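You operate a simulated robot arm through the tools that you are given. There is no shell and no other tool.

You run a simulated robot arm. Do the job below in one go: nothing can be reset, and whatever is moved stays where it is left.

JOB
Snap the yellow cap onto the pilot lamp in the socket, test it and put it in the blue tray.
Fine: set the knob to the volts printed on the lamp and let the green bar fill; knob at OFF, then the eject button; the cap stays on.
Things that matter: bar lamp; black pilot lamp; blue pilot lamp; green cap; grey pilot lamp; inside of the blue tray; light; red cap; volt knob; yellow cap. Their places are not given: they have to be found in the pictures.

Only the result counts: the job must be done as asked and must still hold three seconds after the hand-in. Knocking over, shifting, dropping, spilling or breaking anything else fails it. Lids that push on must go on centred and level and be pressed home; caps that screw on are set level and turned clockwise until they are tight.

ROBOT AND FRAMES
A 7-joint arm with a two-finger parallel gripper, fixed in place. Base frame: the origin is at the foot of the arm, x ahead of it, y to its left, z up; the work surface is at about z = 0.8. Lengths are in m, angles in degrees, forces in N, time in s.
With the tool pointing down near the work surface it reaches from about 0.36 to 0.8 m from the base axis. Its first joint turns from -143.0 to 143.0 degrees. Payload 3 kg.
The TCP is the grasp point between the finger pads, 0.03 m short of the fingertips. In the tool frame z runs along the fingers and y along their closing line. Largest opening 0.11 m; finger width 0.02, thickness 0.01; the body of the gripper, 0.048 by 0.112 m, starts 0.055 m behind the TCP.
Orientation is told as [roll, pitch, yaw] about the base's x, y, z axes, in that order, counted from this pose: with the fingers straight down and closing along the base's y, the tool's x points along the base's -x, its y along +y and its z along -z.

CONTROLS
- The arm moves only by the tool jog_arm. Its argument "deltas" is a list of rows, each an object of numbers (a shift or turn left out is 0, a gripper value left out holds the last): "tx", "ty", "tz": the shift along the base's x, y, z in m; "rx", "ry", "rz": the turn, a rotation vector about the base's x, y, z in rad; "fingers": the closure, from 0 (fully open) to 1 (shut). In form: [{"tx": .., "ty": .., "tz": .., "rx": .., "ry": .., "rz": .., "fingers": ..}, ...]. A call has 1 to 20 rows; each row is the pose to reach, as a shift and turn from the pose commanded when the call began. A row lasts 0.2 s, in which the tool goes at most 0.05 m and 8.6 degrees; a call with a longer step from one row to the next is refused whole, and so is a gripper value outside its range. A pose out of reach is approached as far as the arm can. The call stops where the force on the tool passes 40 N (or 10 N more than at its start, if that is more) or the arm is blocked; 0.2 s more then pass. Each finger travels about 0.153 m/s and halts on what it meets, pressing with about 24 N; the grip force reading is that of the motor and also rises with nothing between the fingers. The clock runs only during rows and for 0.2 s after the last one: add rows that repeat a pose to give the fingers time. The reply holds the time, the measured pose of the TCP, the force on the tool along the base axes, the opening and the grip force, in the units named above and with some noise, with the torque about the TCP (base axes, N m) and any sound that the robot's microphone picked up.
- Cameras (640 x 400 px; columns grow to the right, rows downward): "scene" is fixed at [0.2205, 0.5003, 1.5447]; the picture's right is [-0.89, -0.45, 0.00], its down [-0.26, 0.51, -0.82] and it looks along [0.37, -0.73, -0.57] (base axes); focal length 374 px, centre (320, 200). "wrist" rides on the gripper at [0.072, 0.017, -0.103] in the tool frame; the picture's right is [-0.23, 0.97, 0.00], its down [-0.76, -0.18, -0.62] and it looks along [-0.61, -0.14, 0.78] (tool axes); focal length 222 px, centre (320, 200).
- camera(camera): a new picture of that camera. It takes no simulated time.
- raise_lower(by): slides the trunk up (or, below 0, down) by that many m; the arm rides with it, the base frame stays. It gives what a move gives, with no picture.
- point_at(camera, pixels): for up to 12 pixels [column, row] of the newest picture of that camera ("zoom" is the newest enlarged one), the place [x, y, z] in the base frame of the surface seen there, good to about 0.003 m. It takes no simulated time.
- inspect(camera, box): a new picture of the part [left, top, right, bottom] of that camera's present view, enlarged. It takes no simulated time.
- sign_off(): hands the job in; it is judged then, once.

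Open the gripper and draw the arm clear of the work before you hand the job in, unless the task says otherwise.

The tools are called after "Emit:" by a JSON object that holds its "api" and its "payload". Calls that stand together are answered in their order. jog_arm: Moves the arm, as the interface text tells. Its arguments: {"type":"object","properties":{"deltas":{"type":"array","items":{"type":"object","properties":{"tx":{"type":"number"},"ty":{"type":"number"},"tz":{"type":"number"},"rx":{"type":"number"},"ry":{"type":"number"},"rz":{"type":"number"},"fingers":{"type":"number"}}}}},"required":["deltas"]} The other tools are called the same way: raise_lower (by) slides the trunk up or down; camera (camera) takes a picture; point_at (camera, pixels) gives the place of the surface under pixels of a picture; inspect (camera, box) takes an enlarged picture of a part of a camera's view; sign_off () hands the job in.

At the start:

```text
time_s: 0.0
eef_pos: [0.5163, -0.2856, 1.103]
tcp_rot: [-0.1, -0.1, 0.1]
wrist_force: [-0.2, -0.4, -0.6]
moment: [0.04, -0.01, 0.03]
opening: 0.11
gripper_force: 0.1
trunk travel left (down, up): [-0.425, 0.065]
```

scene: 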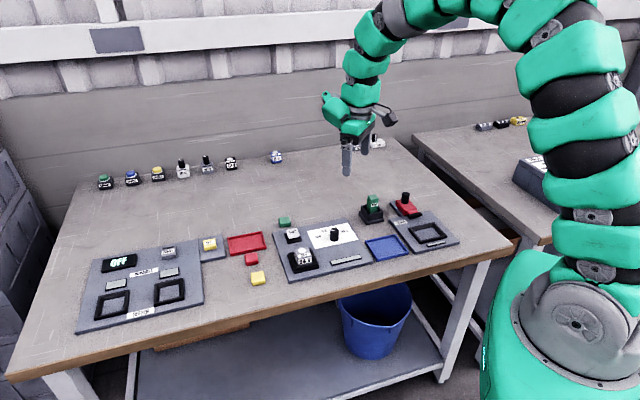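
wrist: 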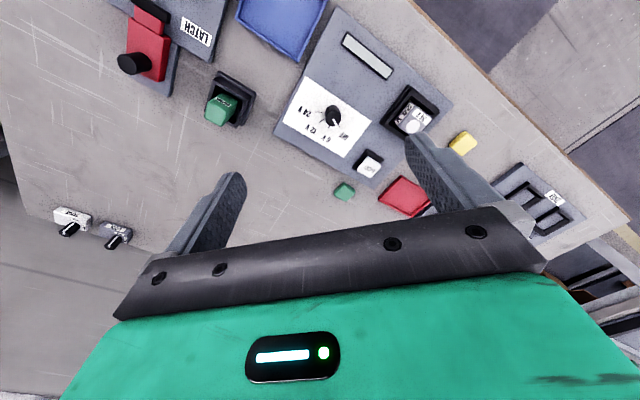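

The scene shows the test panel with a lamp in a socket near (302,258), a knob near (335,235), and a yellow cap near (258,278). I'll zoom in on these areas.

Emit:
{"api": "inspect", "payload": {"camera": "scene", "box": [220, 190, 420, 315]}}

Emit:
{"api": "inspect", "payload": {"camera": "wrist", "box": [260, 20, 500, 220]}}

```text
3.20 times, centred on (320, 252) of scene
```

zoom: 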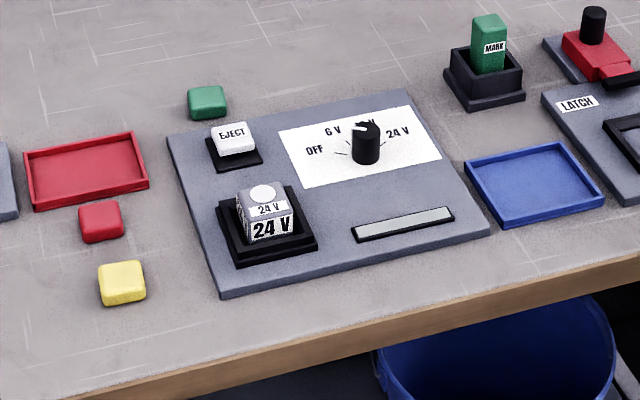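

```text
2.00 times, centred on (380, 120) of wrist
```

zoom: 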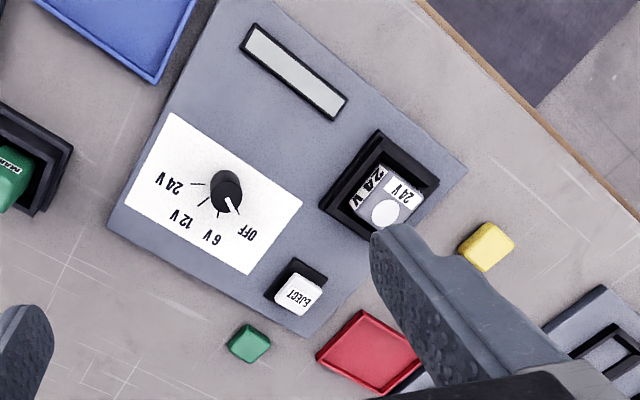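

The lamp reads 24 V, and the knob seems to sit at OFF. Next I'm locating points in the wrist zoom: knob, lamp top, caps, eject button and tray.

Emit:
{"api": "point_at", "payload": {"camera": "zoom", "pixels": [[226, 185], [385, 213], [407, 205], [485, 243], [298, 292], [248, 345], [150, 240], [290, 75], [130, 30], [250, 235], [172, 185], [350, 190]]}}

Emit:
{"api": "inspect", "payload": {"camera": "scene", "box": [270, 210, 370, 285]}}

```text
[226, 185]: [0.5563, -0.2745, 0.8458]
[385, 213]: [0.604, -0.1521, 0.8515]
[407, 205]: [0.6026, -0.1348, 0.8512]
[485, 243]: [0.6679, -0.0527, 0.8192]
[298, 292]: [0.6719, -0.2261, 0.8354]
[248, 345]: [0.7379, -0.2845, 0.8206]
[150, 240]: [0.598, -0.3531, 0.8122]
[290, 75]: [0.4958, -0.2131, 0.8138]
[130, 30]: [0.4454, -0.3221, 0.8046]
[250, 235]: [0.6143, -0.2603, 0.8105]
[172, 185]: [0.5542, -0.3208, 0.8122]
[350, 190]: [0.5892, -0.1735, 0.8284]
```

```text
5.33 times, centred on (320, 248) of scene
```

zoom: 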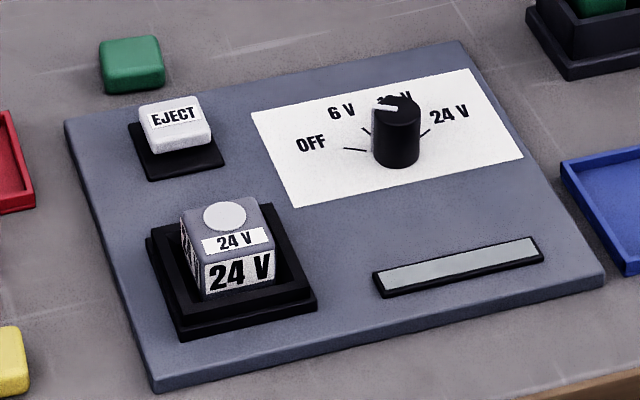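

The 24 V lamp and dial ticks are clear in this zoom: OFF tick (354,150), 6 V tick (367,132), 24 V tick (426,134), and the knob's pointer at (385,107). I'm measuring these along with the lamp and button surfaces.

Emit:
{"api": "point_at", "payload": {"camera": "zoom", "pixels": [[346, 149], [366, 151], [362, 128], [429, 131], [397, 105], [378, 108], [225, 216], [260, 203], [190, 212], [205, 250], [270, 245], [165, 115]]}}

Emit:
{"api": "inspect", "payload": {"camera": "scene", "box": [315, 220, 355, 245]}}

Emit:
{"api": "inspect", "payload": {"camera": "wrist", "box": [290, 80, 370, 140]}}

```text
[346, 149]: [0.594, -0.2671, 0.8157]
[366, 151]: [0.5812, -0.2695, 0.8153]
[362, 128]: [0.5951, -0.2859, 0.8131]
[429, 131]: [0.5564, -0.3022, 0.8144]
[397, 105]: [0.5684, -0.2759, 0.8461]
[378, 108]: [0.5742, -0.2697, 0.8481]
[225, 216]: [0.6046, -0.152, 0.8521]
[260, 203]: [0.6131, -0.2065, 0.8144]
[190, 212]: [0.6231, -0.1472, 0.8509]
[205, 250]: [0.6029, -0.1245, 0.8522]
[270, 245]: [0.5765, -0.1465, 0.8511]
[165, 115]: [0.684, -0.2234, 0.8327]
```

```text
16.00 times, centred on (335, 232) of scene
```

zoom: 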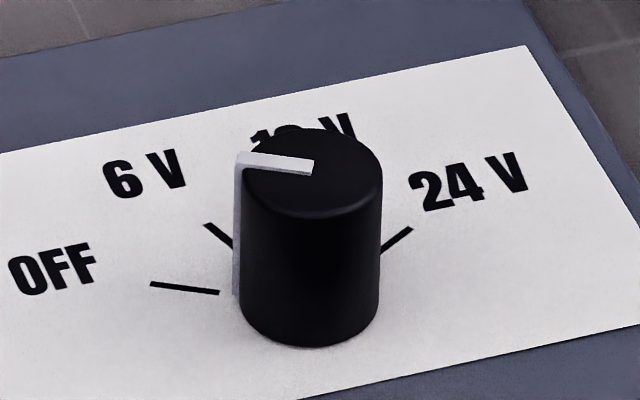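

```text
6.67 times, centred on (330, 110) of wrist
```

zoom: 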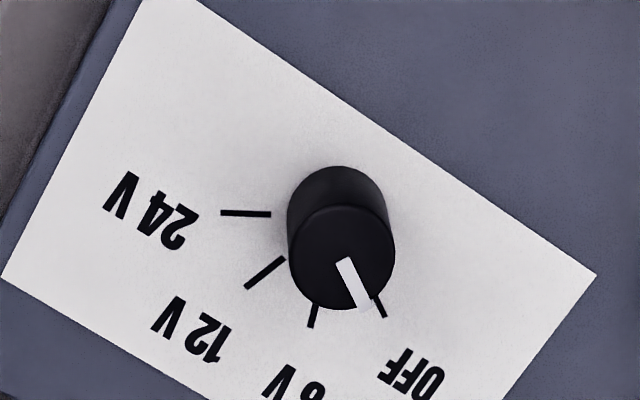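

The white pointer at (355,282) lines up with the OFF tick, so the knob is at OFF. I'm measuring all the tick ends and the outline of the knob top.

Emit:
{"api": "point_at", "payload": {"camera": "zoom", "pixels": [[374, 297], [385, 318], [316, 305], [311, 327], [285, 257], [246, 288], [270, 214], [222, 212], [342, 214], [342, 303], [295, 255], [389, 255]]}}

Emit:
{"api": "inspect", "payload": {"camera": "wrist", "box": [370, 80, 490, 155]}}

```text
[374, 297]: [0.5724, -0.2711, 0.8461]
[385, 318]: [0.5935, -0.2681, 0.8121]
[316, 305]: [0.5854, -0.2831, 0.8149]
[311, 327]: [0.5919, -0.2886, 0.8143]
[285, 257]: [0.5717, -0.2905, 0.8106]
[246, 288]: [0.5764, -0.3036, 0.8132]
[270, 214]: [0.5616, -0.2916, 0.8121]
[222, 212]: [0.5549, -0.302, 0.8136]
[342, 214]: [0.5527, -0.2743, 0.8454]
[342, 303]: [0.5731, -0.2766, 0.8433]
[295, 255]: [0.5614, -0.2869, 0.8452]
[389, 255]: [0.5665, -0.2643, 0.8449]
```

```text
5.33 times, centred on (430, 118) of wrist
```

zoom: 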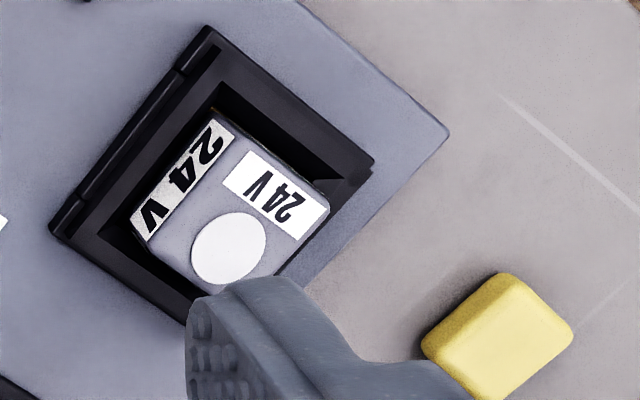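

Knob centre is about (0.563,-0.2755), OFF at about +14° and 24 V at about -106°. Now I'm measuring corners of the cap and lamp in this zoom for their orientations.

Emit:
{"api": "point_at", "payload": {"camera": "zoom", "pixels": [[503, 284], [564, 338], [496, 389], [436, 344], [500, 335], [222, 124], [325, 200], [150, 237], [228, 249], [275, 195], [205, 40], [62, 225]]}}

Emit:
{"api": "inspect", "payload": {"camera": "scene", "box": [235, 260, 283, 290]}}

Emit:
{"api": "inspect", "payload": {"camera": "scene", "box": [280, 235, 328, 275]}}

```text
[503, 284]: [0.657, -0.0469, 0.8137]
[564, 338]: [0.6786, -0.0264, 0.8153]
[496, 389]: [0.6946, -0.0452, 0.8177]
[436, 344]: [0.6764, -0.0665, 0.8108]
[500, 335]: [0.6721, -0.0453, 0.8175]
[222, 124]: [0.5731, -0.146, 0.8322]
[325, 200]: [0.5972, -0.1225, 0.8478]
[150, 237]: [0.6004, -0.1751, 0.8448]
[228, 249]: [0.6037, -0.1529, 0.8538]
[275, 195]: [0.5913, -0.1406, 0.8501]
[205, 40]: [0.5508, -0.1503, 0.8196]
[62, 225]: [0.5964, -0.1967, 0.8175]
```

```text
13.33 times, centred on (259, 275) of scene
```

zoom: 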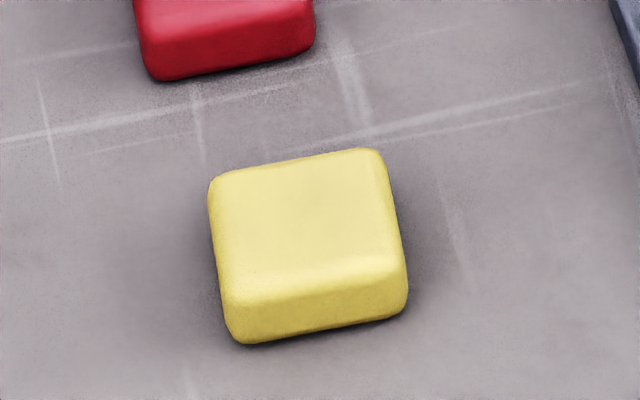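

```text
10.00 times, centred on (304, 255) of scene
```

zoom: 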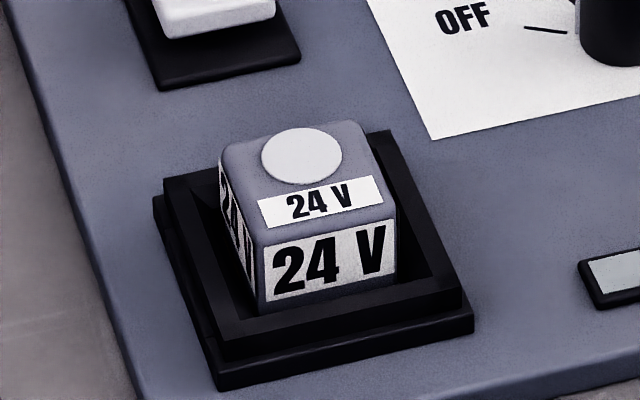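

The cap is about 0.03 m square and centred near (0.676,-0.046), and both it and the lamp are turned about -45°. I'll move above the yellow cap with the tool yawed -45° and take closer pictures.

Emit:
{"api": "jog_arm", "payload": {"deltas": [{"tx": 0.02, "ty": 0.03, "tz": -0.019, "rz": -0.098, "fingers": 0}, {"tx": 0.04, "ty": 0.06, "tz": -0.038, "rz": -0.196}, {"tx": 0.06, "ty": 0.09, "tz": -0.056, "rz": -0.295}, {"tx": 0.08, "ty": 0.12, "tz": -0.075, "rz": -0.393}, {"tx": 0.1, "ty": 0.15, "tz": -0.094, "rz": -0.491}, {"tx": 0.12, "ty": 0.18, "tz": -0.113, "rz": -0.589}, {"tx": 0.14, "ty": 0.21, "tz": -0.131, "rz": -0.687}, {"tx": 0.1605, "ty": 0.2395, "tz": -0.15, "rz": -0.785}, {"tx": 0.1605, "ty": 0.2395, "tz": -0.15, "rz": -0.785}]}}

Emit:
{"api": "camera", "payload": {"camera": "wrist"}}

Emit:
{"api": "camera", "payload": {"camera": "scene"}}

```text
time_s: 2.0
eef_pos: [0.6755, -0.0468, 0.9532]
tcp_rot: [-0.2, 0.1, -44.9]
wrist_force: [0.3, 0.6, 0.3]
moment: [0.01, 0.02, 0.01]
opening: 0.1104
gripper_force: 0.0
trunk travel left (down, up): [-0.425, 0.065]
```

```text
taken
```

wrist: 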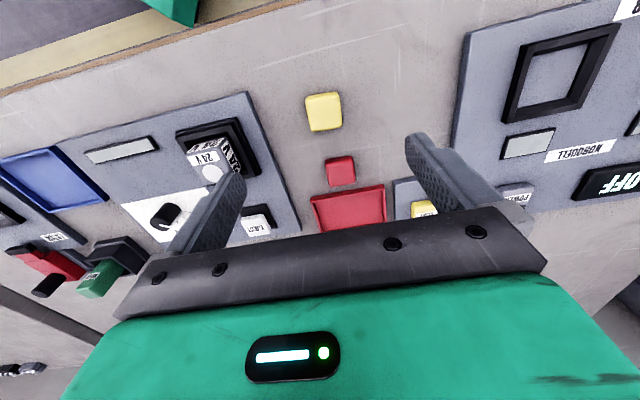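

```text
taken
```

scene: 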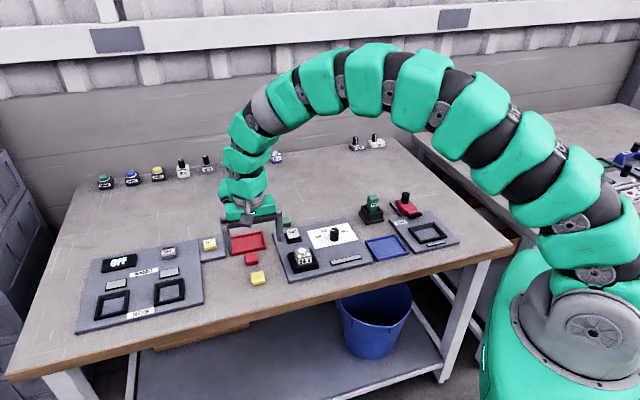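

The cap is at (323,112) in the wrist view, with the lamp at (215,160). I'm zooming in on both.

Emit:
{"api": "inspect", "payload": {"camera": "wrist", "box": [273, 80, 373, 143]}}

Emit:
{"api": "point_at", "payload": {"camera": "zoom", "pixels": [[320, 200], [210, 110], [400, 80], [420, 280], [245, 310]]}}

Emit:
{"api": "inspect", "payload": {"camera": "wrist", "box": [165, 100, 285, 175]}}

```text
6.35 times, centred on (323, 112) of wrist
```

zoom: 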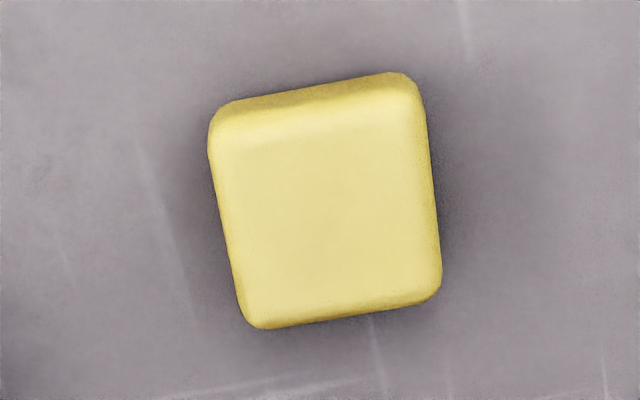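

```text
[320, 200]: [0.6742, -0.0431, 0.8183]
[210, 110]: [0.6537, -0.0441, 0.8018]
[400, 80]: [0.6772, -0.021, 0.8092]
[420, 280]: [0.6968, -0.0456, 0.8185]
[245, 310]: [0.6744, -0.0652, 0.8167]
```

```text
5.33 times, centred on (225, 138) of wrist
```

zoom: 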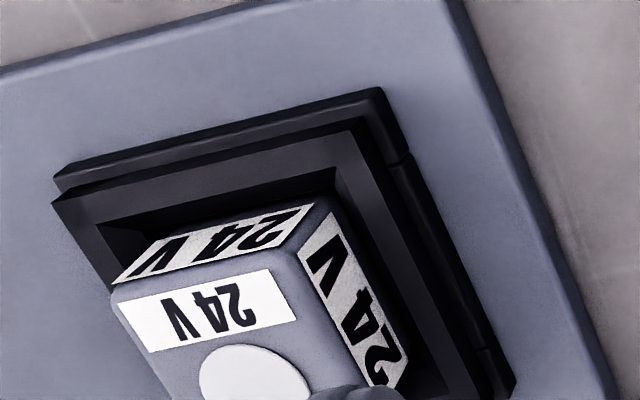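

The cap is centred near (0.6755,-0.044) with a yaw of about -48°. For the lamp and panel yaw I'll zoom the scene view over the whole panel and use long baselines.

Emit:
{"api": "inspect", "payload": {"camera": "scene", "box": [220, 190, 420, 315]}}

Emit:
{"api": "point_at", "payload": {"camera": "zoom", "pixels": [[171, 137], [408, 93], [488, 232], [222, 291], [305, 186], [440, 156], [280, 135], [410, 108], [475, 165], [558, 147], [598, 200], [505, 222]]}}

```text
3.20 times, centred on (320, 252) of scene
```

zoom: 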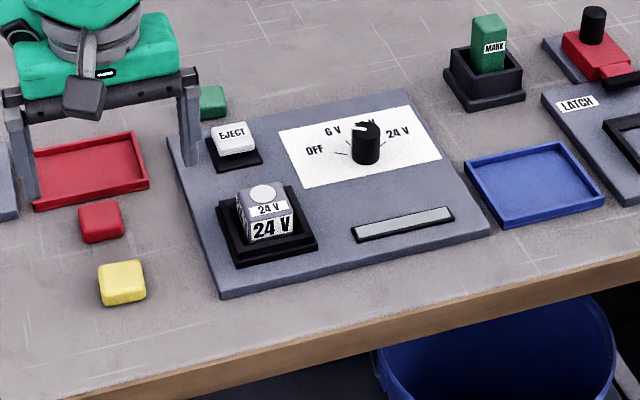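

```text
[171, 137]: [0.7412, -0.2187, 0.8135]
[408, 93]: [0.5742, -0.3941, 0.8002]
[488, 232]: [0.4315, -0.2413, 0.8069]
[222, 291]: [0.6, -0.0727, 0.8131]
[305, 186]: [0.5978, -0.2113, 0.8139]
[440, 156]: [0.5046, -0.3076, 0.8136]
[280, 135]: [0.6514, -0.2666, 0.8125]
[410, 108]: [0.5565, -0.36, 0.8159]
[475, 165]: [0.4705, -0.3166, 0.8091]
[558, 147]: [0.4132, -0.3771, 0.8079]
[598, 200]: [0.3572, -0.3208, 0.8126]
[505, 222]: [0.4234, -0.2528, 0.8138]
```

The panel's axes come out at 45° ± 1°, so the lamp yaw is -45°. I'll move directly above the lamp to measure its centre.

Emit:
{"api": "jog_arm", "payload": {"deltas": [{"tx": -0.025, "ty": -0.031, "tz": 0.01}, {"tx": -0.05, "ty": -0.062, "tz": 0.02}, {"tx": -0.0755, "ty": -0.093, "tz": 0.03}, {"tx": -0.0755, "ty": -0.093, "tz": 0.03}]}}

Emit:
{"api": "inspect", "payload": {"camera": "wrist", "box": [273, 70, 373, 133]}}

```text
time_s: 3.0
eef_pos: [0.6016, -0.1398, 0.9825]
tcp_rot: [0.0, 0.0, -44.9]
wrist_force: [0.1, 0.0, -0.8]
moment: [0.0, 0.01, -0.01]
opening: 0.11
gripper_force: 0.1
trunk travel left (down, up): [-0.425, 0.065]
```

```text
6.35 times, centred on (323, 102) of wrist
```

zoom: 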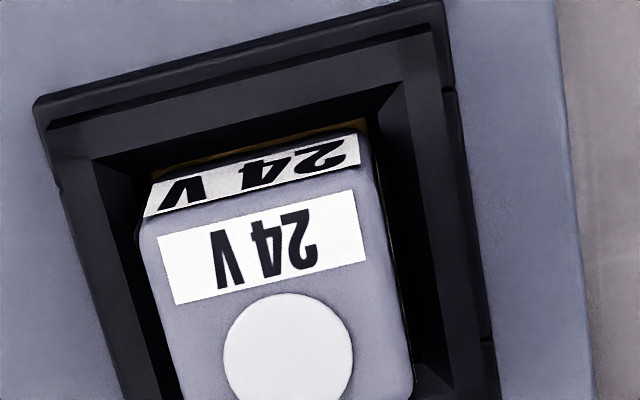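

The lamp fills the lower part of the zoom, so I'll shift the window down and sample points along its top edges.

Emit:
{"api": "inspect", "payload": {"camera": "wrist", "box": [269, 80, 365, 140]}}

```text
6.67 times, centred on (317, 110) of wrist
```

zoom: 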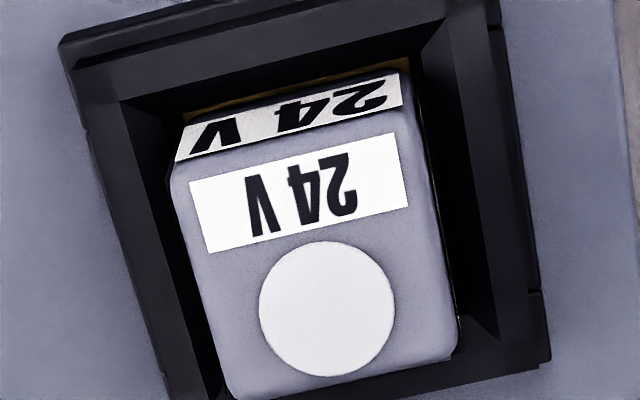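

The lamp top's corners are at about (175,172), (412,118), (456,345) and (230,395). I'm sampling those plus edge midpoints and the disc.

Emit:
{"api": "point_at", "payload": {"camera": "zoom", "pixels": [[180, 178], [407, 125], [450, 340], [234, 388], [200, 280], [430, 235], [295, 148], [340, 366], [327, 308], [315, 255], [300, 195], [250, 330]]}}

Emit:
{"api": "point_at", "payload": {"camera": "zoom", "pixels": [[66, 45], [495, 8], [545, 300], [545, 355], [130, 270], [500, 150], [150, 385], [520, 365], [175, 22], [400, 8]]}}

```text
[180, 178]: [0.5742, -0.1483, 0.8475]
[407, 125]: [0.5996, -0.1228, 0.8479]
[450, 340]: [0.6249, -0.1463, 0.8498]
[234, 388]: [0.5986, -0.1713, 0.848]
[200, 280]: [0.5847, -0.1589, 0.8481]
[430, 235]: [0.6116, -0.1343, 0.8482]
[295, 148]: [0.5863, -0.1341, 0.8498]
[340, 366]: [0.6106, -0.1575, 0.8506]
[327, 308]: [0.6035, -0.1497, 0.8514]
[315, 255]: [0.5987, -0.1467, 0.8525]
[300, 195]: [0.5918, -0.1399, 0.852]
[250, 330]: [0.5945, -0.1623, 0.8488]
```

```text
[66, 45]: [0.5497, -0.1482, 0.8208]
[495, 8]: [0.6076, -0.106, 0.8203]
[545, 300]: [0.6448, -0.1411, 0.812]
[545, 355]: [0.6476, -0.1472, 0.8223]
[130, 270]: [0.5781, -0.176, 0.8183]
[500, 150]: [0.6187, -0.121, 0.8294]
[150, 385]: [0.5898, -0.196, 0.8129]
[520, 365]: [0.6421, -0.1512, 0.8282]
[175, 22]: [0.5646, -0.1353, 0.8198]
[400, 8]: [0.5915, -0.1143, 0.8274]
```

The lamp top is centred near (0.5987,-0.1466) at z≈0.85, and about 0.037 m square. The back row at (105-280, 150-190) seems to hold capped lamps, so I'm checking how a seated cap looks.

Emit:
{"api": "inspect", "payload": {"camera": "scene", "box": [90, 150, 190, 195]}}

Emit:
{"api": "inspect", "payload": {"camera": "scene", "box": [190, 230, 230, 260]}}

Emit:
{"api": "inspect", "payload": {"camera": "scene", "box": [180, 140, 300, 185]}}

```text
6.40 times, centred on (140, 172) of scene
```

zoom: 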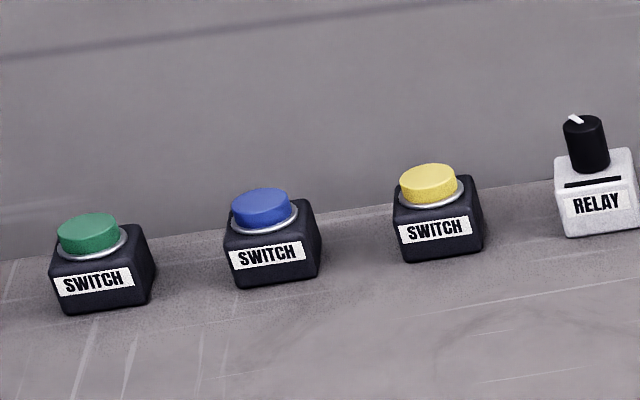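

```text
13.33 times, centred on (210, 245) of scene
```

zoom: 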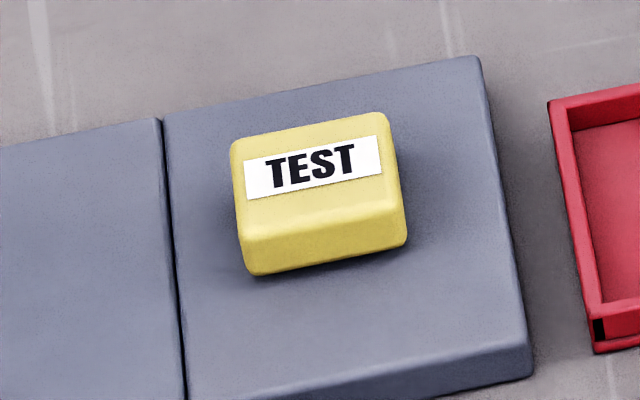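

```text
5.33 times, centred on (240, 162) of scene
```

zoom: 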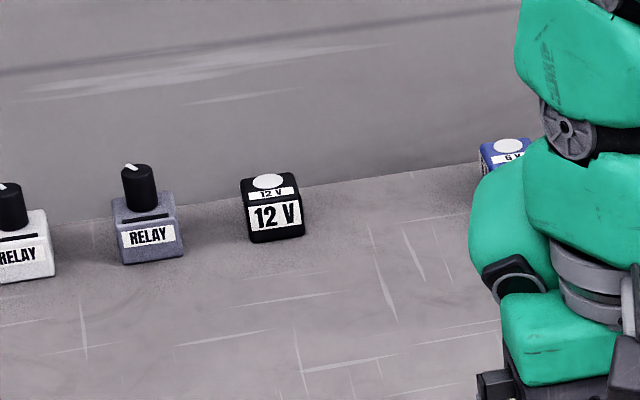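

The grey lamp in the socket is the 24 V one, and the others on the bench are 12 V and 6 V. I'll go back over the yellow cap with a narrowed opening of about 0.06 and yaw -48°, stopping at z=0.88.

Emit:
{"api": "jog_arm", "payload": {"deltas": [{"tx": 0.025, "ty": 0.0315, "tz": -0.02, "rz": -0.02, "fingers": 0.42}, {"tx": 0.05, "ty": 0.063, "tz": -0.04, "rz": -0.04}, {"tx": 0.0745, "ty": 0.094, "tz": -0.06, "rz": -0.052}, {"tx": 0.0745, "ty": 0.094, "tz": -0.102, "rz": -0.052}, {"tx": 0.0745, "ty": 0.094, "tz": -0.102, "rz": -0.052}]}}

Emit:
{"api": "camera", "payload": {"camera": "wrist"}}

Emit:
{"api": "inspect", "payload": {"camera": "scene", "box": [220, 220, 300, 290]}}

```text
time_s: 4.2
eef_pos: [0.6779, -0.0462, 0.8803]
tcp_rot: [0.0, 0.0, -48.0]
wrist_force: [0.0, 0.0, -0.1]
moment: [0.0, 0.03, 0.0]
opening: 0.0637
gripper_force: 0.1
trunk travel left (down, up): [-0.425, 0.065]
```

```text
taken
```

wrist: 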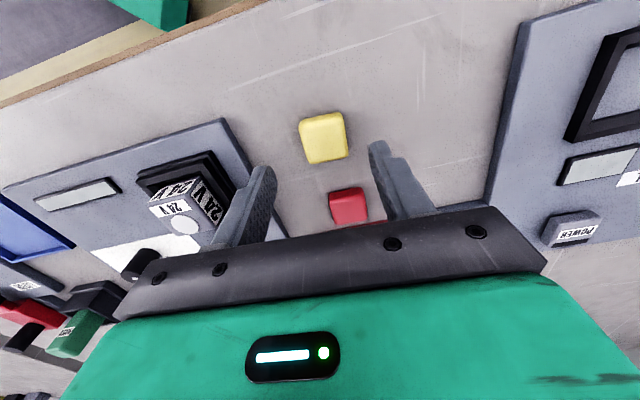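

```text
5.71 times, centred on (260, 255) of scene
```

zoom: 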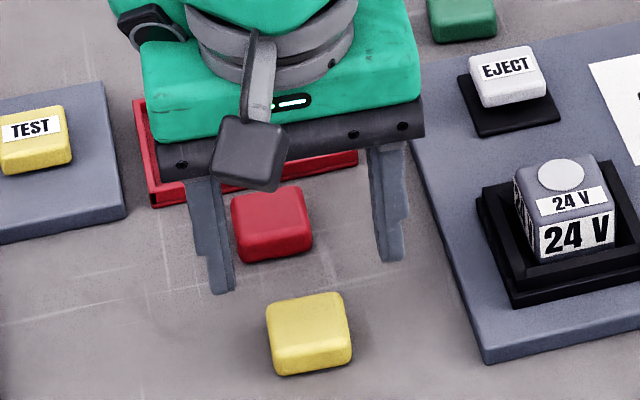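

The fingers straddle the cap's line; the cap is at (323,137) in the wrist view. I'm re-measuring its centre from here.

Emit:
{"api": "inspect", "payload": {"camera": "wrist", "box": [283, 105, 363, 175]}}

```text
5.71 times, centred on (323, 140) of wrist
```

zoom: 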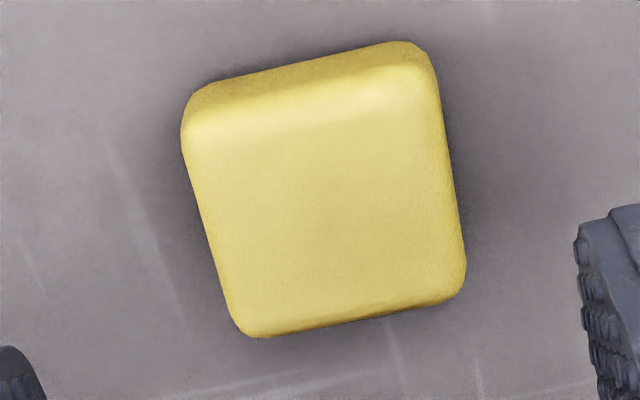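

Emit:
{"api": "point_at", "payload": {"camera": "zoom", "pixels": [[190, 130], [435, 85], [460, 275], [242, 325], [325, 200], [210, 230], [450, 180], [310, 105], [345, 305], [250, 75], [400, 48], [350, 325]]}}

```text
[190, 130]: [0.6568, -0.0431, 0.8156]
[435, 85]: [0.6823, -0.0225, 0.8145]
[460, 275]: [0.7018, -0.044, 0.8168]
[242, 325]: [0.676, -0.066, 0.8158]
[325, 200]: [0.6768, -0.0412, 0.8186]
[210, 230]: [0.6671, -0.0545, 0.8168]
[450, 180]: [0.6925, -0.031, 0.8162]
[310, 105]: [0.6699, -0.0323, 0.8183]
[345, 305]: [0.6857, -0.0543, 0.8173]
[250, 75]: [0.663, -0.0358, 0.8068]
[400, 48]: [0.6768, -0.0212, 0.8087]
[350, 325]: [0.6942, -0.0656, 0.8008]
```

The cap centre is about (0.679,-0.0435) with a yaw of about -49°. A few zero moves will show me how noisy the pose reading is.

Emit:
{"api": "jog_arm", "payload": {"deltas": [{"tx": 0}]}}

Emit:
{"api": "jog_arm", "payload": {"deltas": [{"tx": 0}]}}

Emit:
{"api": "jog_arm", "payload": {"deltas": [{"tx": 0}]}}

```text
time_s: 4.6
eef_pos: [0.6754, -0.0462, 0.8809]
tcp_rot: [0.1, 0.0, -47.9]
wrist_force: [-0.6, -0.9, 0.7]
moment: [-0.01, -0.03, 0.06]
opening: 0.0641
gripper_force: 0.0
trunk travel left (down, up): [-0.425, 0.065]
```

```text
time_s: 5.0
eef_pos: [0.6758, -0.0458, 0.8805]
tcp_rot: [-0.1, 0.0, -47.8]
wrist_force: [0.7, 0.2, -0.5]
moment: [0.01, 0.03, 0.02]
opening: 0.064
gripper_force: 0.1
trunk travel left (down, up): [-0.425, 0.065]
```

```text
time_s: 5.4
eef_pos: [0.6763, -0.0455, 0.8793]
tcp_rot: [-0.1, 0.1, -47.9]
wrist_force: [0.2, 0.2, 0.0]
moment: [0.0, -0.03, 0.0]
opening: 0.0638
gripper_force: 0.1
trunk travel left (down, up): [-0.425, 0.065]
```

The reading noise is about 0.7 mm, and the true TCP is about (0.676,-0.0457,0.880). I'll nudge by (0.0015,0.0013), yaw to -49°, descend to z≈0.836 and close on the cap.

Emit:
{"api": "jog_arm", "payload": {"deltas": [{"tx": 0.0015, "ty": 0.0013, "tz": -0.015, "rz": -0.018}, {"tx": 0.0015, "ty": 0.0013, "tz": -0.03, "rz": -0.018}, {"tx": 0.0015, "ty": 0.0013, "tz": -0.044, "rz": -0.018}, {"tx": 0.0015, "ty": 0.0013, "tz": -0.044, "rz": -0.018}]}}

Emit:
{"api": "inspect", "payload": {"camera": "wrist", "box": [220, 110, 420, 235]}}

Emit:
{"api": "inspect", "payload": {"camera": "scene", "box": [220, 240, 300, 290]}}

```text
time_s: 6.4
eef_pos: [0.6783, -0.0442, 0.836]
tcp_rot: [0.0, 0.0, -48.8]
wrist_force: [-0.2, 0.3, 0.1]
moment: [0.01, 0.05, 0.0]
opening: 0.064
gripper_force: 0.1
trunk travel left (down, up): [-0.425, 0.065]
```

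```text
3.20 times, centred on (320, 172) of wrist
```

zoom: 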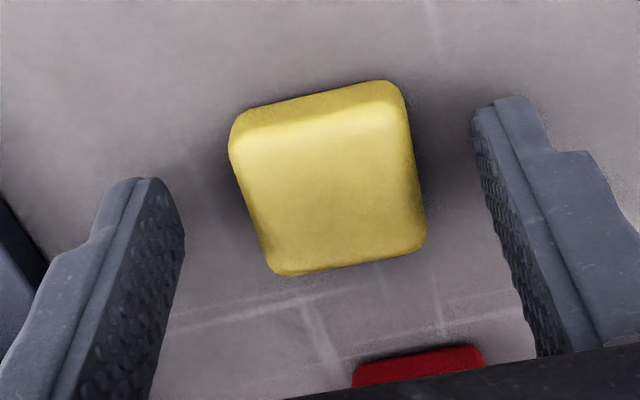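

```text
8.00 times, centred on (260, 265) of scene
```

zoom: 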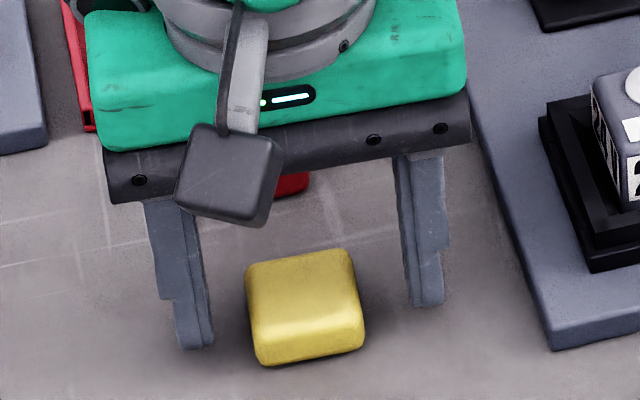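

The fingertips straddle the cap symmetrically, with their midpoint near (324,175) against the cap centre at (325,180). I'm closing the gripper.

Emit:
{"api": "jog_arm", "payload": {"deltas": [{"fingers": 0.6}, {"fingers": 0.7}, {"fingers": 0.8}, {"fingers": 0.9}, {"fingers": 0.9}]}}

Emit:
{"api": "inspect", "payload": {"camera": "wrist", "box": [220, 110, 420, 235]}}

```text
time_s: 7.6
eef_pos: [0.677, -0.0452, 0.8364]
tcp_rot: [0.0, 0.1, -48.9]
wrist_force: [0.5, 0.6, -0.5]
moment: [0.02, 0.04, 0.01]
opening: 0.0342
gripper_force: 23.8
trunk travel left (down, up): [-0.425, 0.065]
```

```text
3.20 times, centred on (320, 172) of wrist
```

zoom: 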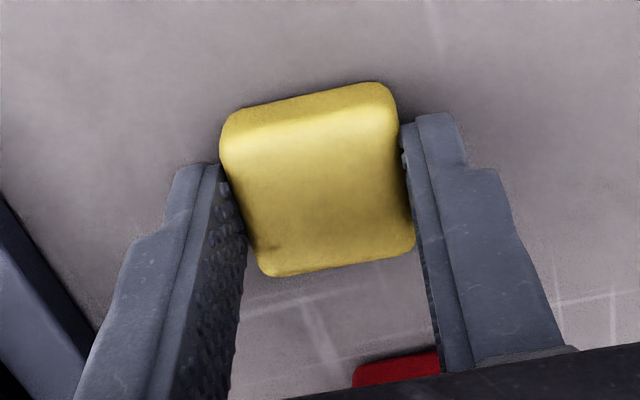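

The cap is gripped at 34 mm. I'll lift it straight up and measure its offset in the hand.

Emit:
{"api": "jog_arm", "payload": {"deltas": [{"tz": 0.02}, {"tz": 0.05}, {"tz": 0.09}, {"tz": 0.12}, {"tz": 0.12}]}}

Emit:
{"api": "inspect", "payload": {"camera": "wrist", "box": [270, 125, 370, 203]}}

Emit:
{"api": "inspect", "payload": {"camera": "scene", "box": [220, 180, 300, 250]}}

```text
time_s: 8.8
eef_pos: [0.6758, -0.0445, 0.9574]
tcp_rot: [-0.1, 0.0, -48.9]
wrist_force: [0.1, -1.1, 0.9]
moment: [0.02, -0.03, -0.01]
opening: 0.0344
gripper_force: 23.5
trunk travel left (down, up): [-0.425, 0.065]
```

```text
5.13 times, centred on (320, 164) of wrist
```

zoom: 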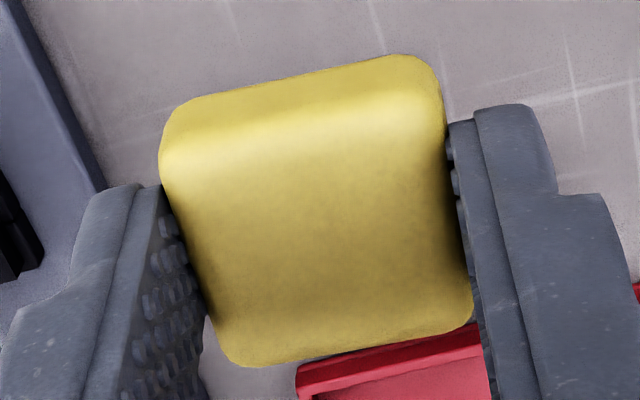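

```text
5.71 times, centred on (260, 215) of scene
```

zoom: 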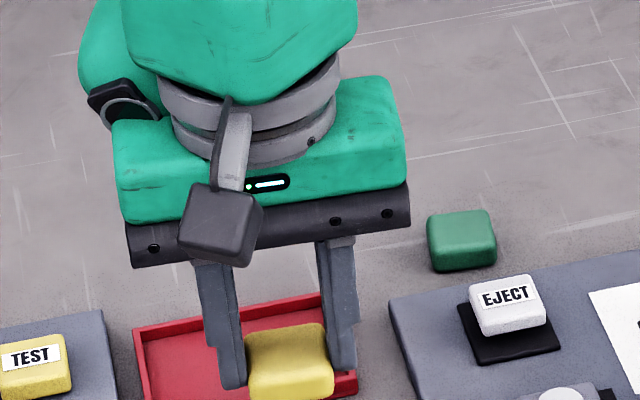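

The cap came up level. I'm sampling points on it to work out its centre relative to the TCP.

Emit:
{"api": "point_at", "payload": {"camera": "zoom", "pixels": [[300, 92], [240, 100], [370, 76], [300, 130], [350, 340], [290, 350], [420, 325], [310, 230], [215, 290], [465, 260], [190, 200], [435, 140]]}}

Emit:
{"api": "jog_arm", "payload": {"deltas": [{"tz": 0}]}}

```text
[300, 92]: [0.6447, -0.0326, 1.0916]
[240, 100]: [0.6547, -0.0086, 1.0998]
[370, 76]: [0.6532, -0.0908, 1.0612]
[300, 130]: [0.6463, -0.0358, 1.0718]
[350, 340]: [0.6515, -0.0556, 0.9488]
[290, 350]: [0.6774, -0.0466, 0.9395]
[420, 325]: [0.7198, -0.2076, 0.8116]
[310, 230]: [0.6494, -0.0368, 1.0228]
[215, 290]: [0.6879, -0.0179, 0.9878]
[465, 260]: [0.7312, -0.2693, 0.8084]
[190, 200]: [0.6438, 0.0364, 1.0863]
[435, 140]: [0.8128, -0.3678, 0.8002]
```

```text
time_s: 9.2
eef_pos: [0.6755, -0.0453, 0.9572]
tcp_rot: [-0.1, 0.0, -48.9]
wrist_force: [-0.7, 0.6, 0.3]
moment: [0.0, 0.0, 0.01]
opening: 0.0347
gripper_force: 23.9
trunk travel left (down, up): [-0.425, 0.065]
```

That measured the scene zoom by mistake, since it was the newest one. I'm retaking the wrist zoom and re-measuring.

Emit:
{"api": "inspect", "payload": {"camera": "wrist", "box": [270, 125, 370, 203]}}

Emit:
{"api": "point_at", "payload": {"camera": "zoom", "pixels": [[300, 92], [240, 100], [370, 76], [300, 130], [350, 340], [290, 350], [420, 325], [310, 230], [215, 290], [460, 260], [190, 200], [435, 140]]}}

```text
5.13 times, centred on (320, 164) of wrist
```

zoom: 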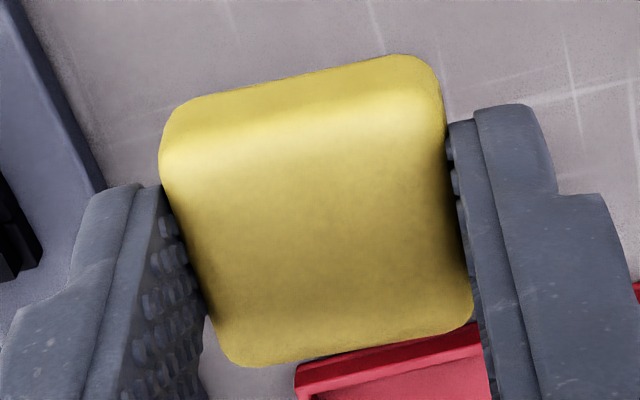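

```text
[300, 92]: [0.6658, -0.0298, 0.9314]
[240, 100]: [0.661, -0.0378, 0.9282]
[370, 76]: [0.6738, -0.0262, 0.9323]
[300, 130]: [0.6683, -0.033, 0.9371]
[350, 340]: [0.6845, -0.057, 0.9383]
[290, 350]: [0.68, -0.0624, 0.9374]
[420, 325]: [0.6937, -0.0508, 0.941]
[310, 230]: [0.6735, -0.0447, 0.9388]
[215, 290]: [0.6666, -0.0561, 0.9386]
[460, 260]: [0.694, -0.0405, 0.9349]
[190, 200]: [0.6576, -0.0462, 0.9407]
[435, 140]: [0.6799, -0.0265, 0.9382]
```

The cap is centred in the hand to within about 0.5 mm. I'll carry it to just above the lamp at (0.5993,-0.1472), yaw -45°, z≈0.91, and check alignment.

Emit:
{"api": "jog_arm", "payload": {"deltas": [{"tx": -0.02, "ty": -0.026, "rz": 0.0175}, {"tx": -0.039, "ty": -0.0514, "rz": 0.035}, {"tx": -0.0585, "ty": -0.077, "rz": 0.0525}, {"tx": -0.0779, "ty": -0.1027, "rz": 0.07}, {"tx": -0.0779, "ty": -0.1027, "tz": -0.025, "rz": 0.07}, {"tx": -0.0779, "ty": -0.1027, "tz": -0.047, "rz": 0.07}, {"tx": -0.0779, "ty": -0.1027, "tz": -0.047, "rz": 0.07}, {"tx": -0.0779, "ty": -0.1027, "tz": -0.047, "rz": 0.07}]}}

Emit:
{"api": "inspect", "payload": {"camera": "scene", "box": [264, 215, 344, 280]}}

Emit:
{"api": "inspect", "payload": {"camera": "wrist", "box": [240, 80, 400, 200]}}

```text
time_s: 11.0
eef_pos: [0.5993, -0.1469, 0.9107]
tcp_rot: [0.0, 0.0, -44.9]
wrist_force: [-0.2, 0.5, 0.4]
moment: [-0.05, 0.02, 0.01]
opening: 0.0346
gripper_force: 24.3
trunk travel left (down, up): [-0.425, 0.065]
```

```text
6.15 times, centred on (304, 248) of scene
```

zoom: 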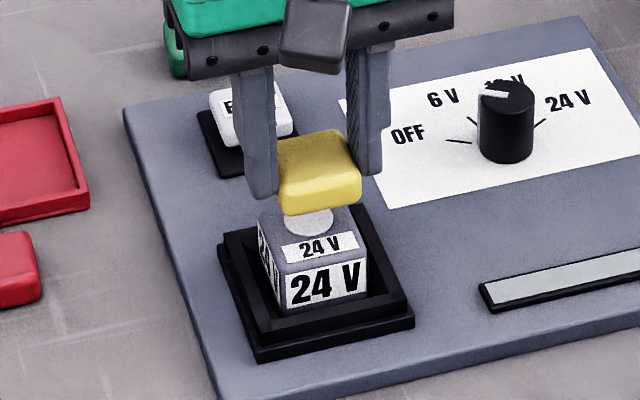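

```text
3.33 times, centred on (320, 140) of wrist
```

zoom: 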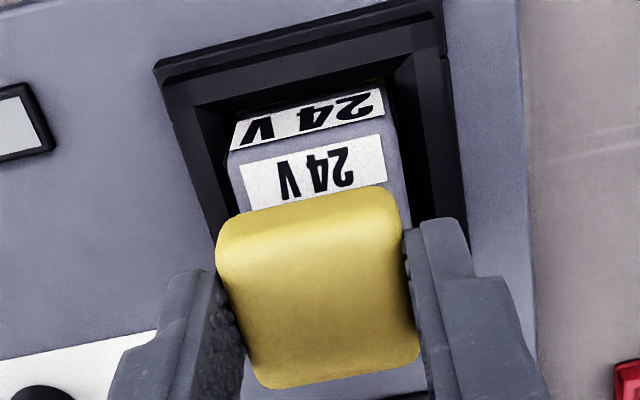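

The cap is aligned over the lamp in both views. I'll descend slowly until there's contact, watching the force.

Emit:
{"api": "jog_arm", "payload": {"deltas": [{"tz": -0.008}, {"tz": -0.015}, {"tz": -0.019}, {"tz": -0.021}, {"tz": -0.022}, {"tz": -0.023}, {"tz": -0.024}, {"tz": -0.025}]}}

Emit:
{"api": "inspect", "payload": {"camera": "scene", "box": [264, 215, 344, 280]}}

```text
time_s: 12.8
eef_pos: [0.5993, -0.1464, 0.8865]
tcp_rot: [0.1, -0.2, -44.9]
wrist_force: [0.1, 0.7, 12.0]
moment: [0.03, -0.02, 0.05]
opening: 0.0345
gripper_force: 24.2
trunk travel left (down, up): [-0.425, 0.065]
```

```text
6.15 times, centred on (304, 248) of scene
```

zoom: 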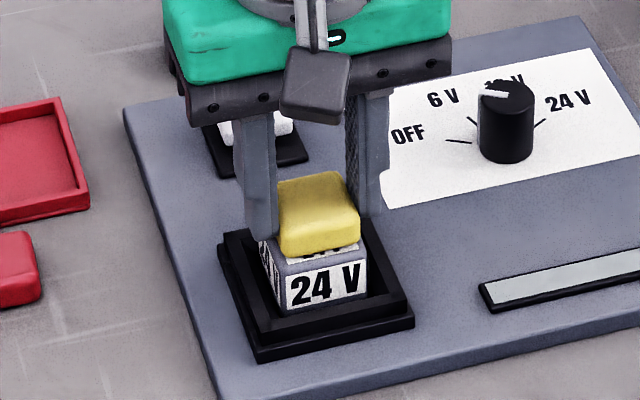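

Contact shows 12 N at z=0.8865. I'm zooming in on the fit before pressing home.

Emit:
{"api": "inspect", "payload": {"camera": "scene", "box": [290, 238, 320, 262]}}

Emit:
{"api": "inspect", "payload": {"camera": "wrist", "box": [270, 100, 370, 200]}}

```text
16.00 times, centred on (305, 250) of scene
```

zoom: 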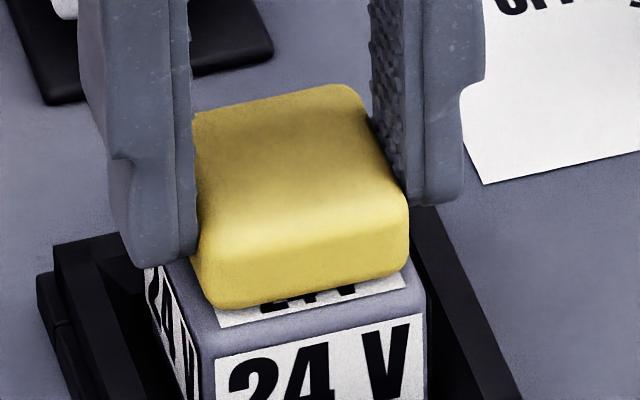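

```text
4.00 times, centred on (320, 150) of wrist
```

zoom: 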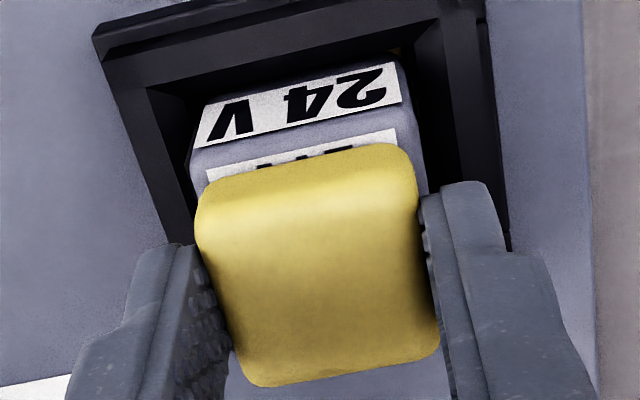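

The top label is still partly visible in front of the cap, so the cap may sit slightly back. I'm measuring the cap and lamp edges directly in this wrist zoom.

Emit:
{"api": "point_at", "payload": {"camera": "zoom", "pixels": [[260, 185], [310, 175], [360, 162], [225, 178], [310, 160], [380, 142], [240, 145], [310, 130], [380, 113], [330, 375], [250, 385], [420, 355]]}}

Emit:
{"api": "inspect", "payload": {"camera": "scene", "box": [290, 238, 320, 262]}}

Emit:
{"api": "point_at", "payload": {"camera": "zoom", "pixels": [[240, 300], [300, 288], [370, 275], [240, 320], [310, 302], [395, 285], [210, 340], [300, 328], [400, 302], [270, 100], [155, 268], [418, 290]]}}

```text
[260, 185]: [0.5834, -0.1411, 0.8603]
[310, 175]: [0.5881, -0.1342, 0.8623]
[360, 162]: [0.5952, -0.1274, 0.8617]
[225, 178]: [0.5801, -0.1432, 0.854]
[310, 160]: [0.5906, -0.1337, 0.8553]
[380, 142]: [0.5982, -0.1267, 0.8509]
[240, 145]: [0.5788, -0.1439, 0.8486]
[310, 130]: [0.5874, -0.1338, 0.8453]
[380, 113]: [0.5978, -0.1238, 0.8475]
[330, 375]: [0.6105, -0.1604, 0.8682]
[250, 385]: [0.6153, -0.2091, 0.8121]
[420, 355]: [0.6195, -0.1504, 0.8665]
```

```text
16.00 times, centred on (305, 250) of scene
```

zoom: 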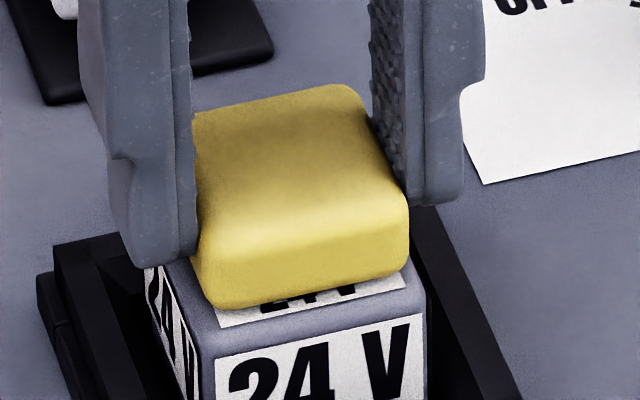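

```text
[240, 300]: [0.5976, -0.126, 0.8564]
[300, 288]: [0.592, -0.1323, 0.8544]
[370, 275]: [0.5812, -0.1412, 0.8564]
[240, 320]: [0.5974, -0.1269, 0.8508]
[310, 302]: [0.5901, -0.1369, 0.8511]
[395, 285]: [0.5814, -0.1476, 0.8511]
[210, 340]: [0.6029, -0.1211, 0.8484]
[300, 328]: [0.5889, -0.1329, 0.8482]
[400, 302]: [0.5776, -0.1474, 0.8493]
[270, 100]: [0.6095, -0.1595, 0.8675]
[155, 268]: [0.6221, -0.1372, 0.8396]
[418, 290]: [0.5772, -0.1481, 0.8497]
```

The numbers show the cap centred: its front face is at v≈0.511 and the lamp's at 0.5095, with the lamp about 1.5 mm wider each side. It sits roughly 2–3 mm high because it isn't pressed home yet, so I'll press further down in 1 mm steps.

Emit:
{"api": "jog_arm", "payload": {"deltas": [{"tz": -0.001}, {"tz": -0.002}, {"tz": -0.003}, {"tz": -0.004}, {"tz": -0.005}, {"tz": -0.006}]}}

Emit:
{"api": "inspect", "payload": {"camera": "scene", "box": [290, 238, 320, 262]}}

```text
time_s: 14.2
eef_pos: [0.5984, -0.1468, 0.8791]
tcp_rot: [0.0, 0.0, -45.0]
wrist_force: [3.6, 1.7, 21.7]
moment: [0.01, -0.13, 0.03]
opening: 0.0343
gripper_force: 23.9
trunk travel left (down, up): [-0.425, 0.065]
```

```text
16.00 times, centred on (305, 250) of scene
```

zoom: 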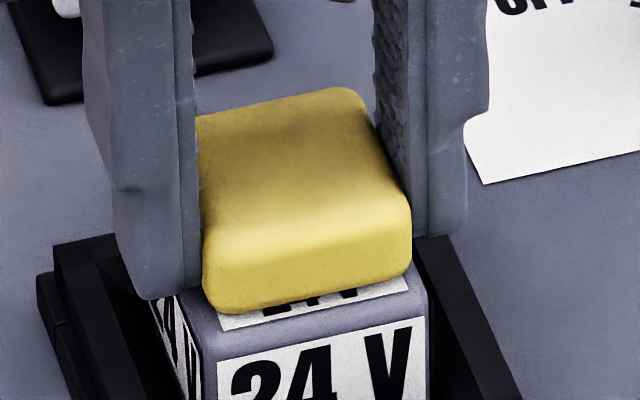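

The fingers slipped down along the cap while it moved only slightly, so it needs pressing from the top. I'll open, rise clear, and check the cap.

Emit:
{"api": "jog_arm", "payload": {"deltas": [{"fingers": 0.6}, {"fingers": 0.45}, {"fingers": 0.45}, {"tz": 0.03}, {"tz": 0.06}, {"tz": 0.06}]}}

Emit:
{"api": "inspect", "payload": {"camera": "wrist", "box": [240, 70, 400, 170]}}

Emit:
{"api": "inspect", "payload": {"camera": "scene", "box": [285, 232, 325, 270]}}

```text
time_s: 15.6
eef_pos: [0.5994, -0.1481, 0.9383]
tcp_rot: [0.1, 0.0, -44.9]
wrist_force: [-0.7, -0.7, 0.6]
moment: [-0.04, -0.01, 0.02]
opening: 0.0605
gripper_force: 0.1
trunk travel left (down, up): [-0.425, 0.065]
```

```text
4.00 times, centred on (320, 120) of wrist
```

zoom: 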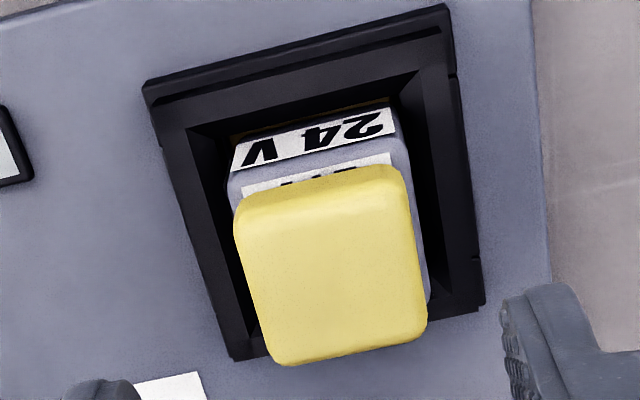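

```text
10.53 times, centred on (305, 251) of scene
```

zoom: 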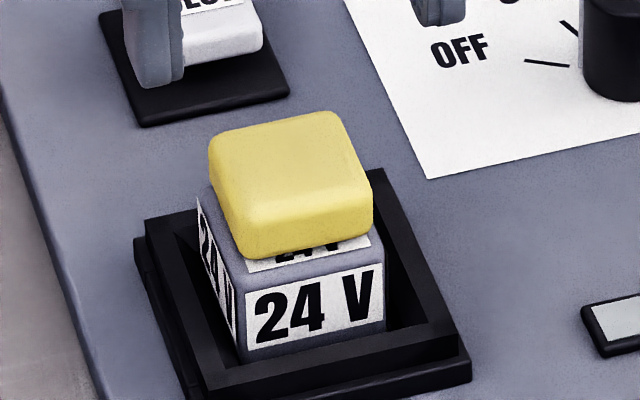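

The cap sits level on the lamp. I'm measuring its present centre against the lamp's from both zooms.

Emit:
{"api": "point_at", "payload": {"camera": "zoom", "pixels": [[240, 240], [300, 232], [360, 220], [216, 150], [335, 118], [275, 130], [215, 170], [232, 215], [365, 180], [345, 130], [290, 180], [250, 280]]}}

Emit:
{"api": "inspect", "payload": {"camera": "wrist", "box": [240, 70, 400, 170]}}

Emit:
{"api": "point_at", "payload": {"camera": "zoom", "pixels": [[250, 210], [320, 192], [390, 175], [285, 358], [350, 350], [415, 335], [245, 270], [415, 250], [335, 270], [235, 178], [395, 140], [422, 280]]}}

```text
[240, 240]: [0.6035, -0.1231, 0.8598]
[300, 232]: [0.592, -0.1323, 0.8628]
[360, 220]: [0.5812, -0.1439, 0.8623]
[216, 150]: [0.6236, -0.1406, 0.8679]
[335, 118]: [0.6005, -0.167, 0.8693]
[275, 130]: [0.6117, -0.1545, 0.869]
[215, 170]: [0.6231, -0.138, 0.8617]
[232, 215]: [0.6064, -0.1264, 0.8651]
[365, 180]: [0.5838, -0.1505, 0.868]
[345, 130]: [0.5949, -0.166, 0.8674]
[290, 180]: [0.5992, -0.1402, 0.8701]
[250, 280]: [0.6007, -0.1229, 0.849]
```

```text
4.00 times, centred on (320, 120) of wrist
```

zoom: 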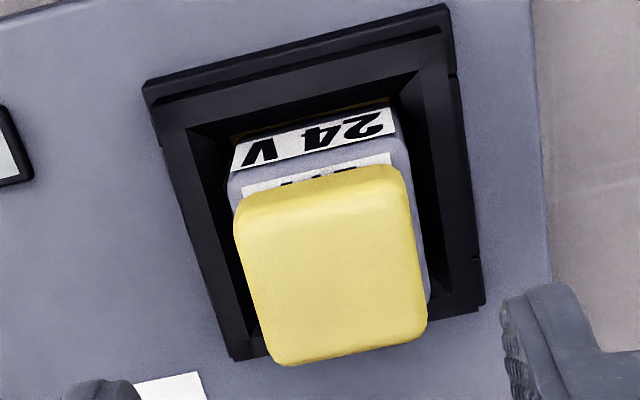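

```text
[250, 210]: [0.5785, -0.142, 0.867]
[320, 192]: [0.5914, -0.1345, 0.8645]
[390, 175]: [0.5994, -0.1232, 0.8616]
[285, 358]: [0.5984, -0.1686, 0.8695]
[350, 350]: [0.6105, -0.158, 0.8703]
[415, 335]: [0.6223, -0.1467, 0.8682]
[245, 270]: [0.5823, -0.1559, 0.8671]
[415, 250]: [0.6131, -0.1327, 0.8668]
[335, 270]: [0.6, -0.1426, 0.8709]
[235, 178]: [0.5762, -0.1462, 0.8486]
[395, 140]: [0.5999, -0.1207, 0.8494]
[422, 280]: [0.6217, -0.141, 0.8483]
```

The cap is centred within about 1 mm (v≈0.528, u≈0.320), with its top at z≈0.870. I'll close the fingers fully and press down on its centre.

Emit:
{"api": "jog_arm", "payload": {"deltas": [{"fingers": 0.7}, {"fingers": 1.0}, {"fingers": 1.0}, {"tz": -0.015, "fingers": 1.0}, {"tz": -0.03}, {"tz": -0.035}, {"tz": -0.038}, {"tz": -0.039}, {"tz": -0.04}, {"tz": -0.041}, {"tz": -0.042}, {"tz": -0.043}, {"tz": -0.044}, {"tz": -0.045}]}}

Emit:
{"api": "inspect", "payload": {"camera": "scene", "box": [285, 232, 325, 270]}}

```text
time_s: 18.6
eef_pos: [0.5986, -0.1466, 0.8959]
tcp_rot: [0.1, -0.2, -45.0]
wrist_force: [2.6, 0.3, 31.9]
moment: [-0.05, -0.13, 0.01]
opening: 0.0
gripper_force: 24.1
trunk travel left (down, up): [-0.425, 0.065]
```

```text
10.53 times, centred on (305, 251) of scene
```

zoom: 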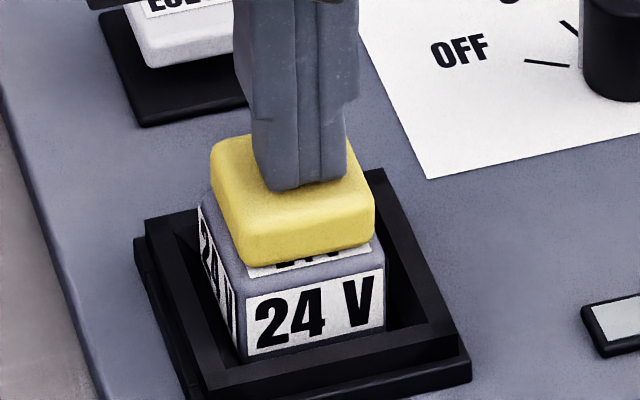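

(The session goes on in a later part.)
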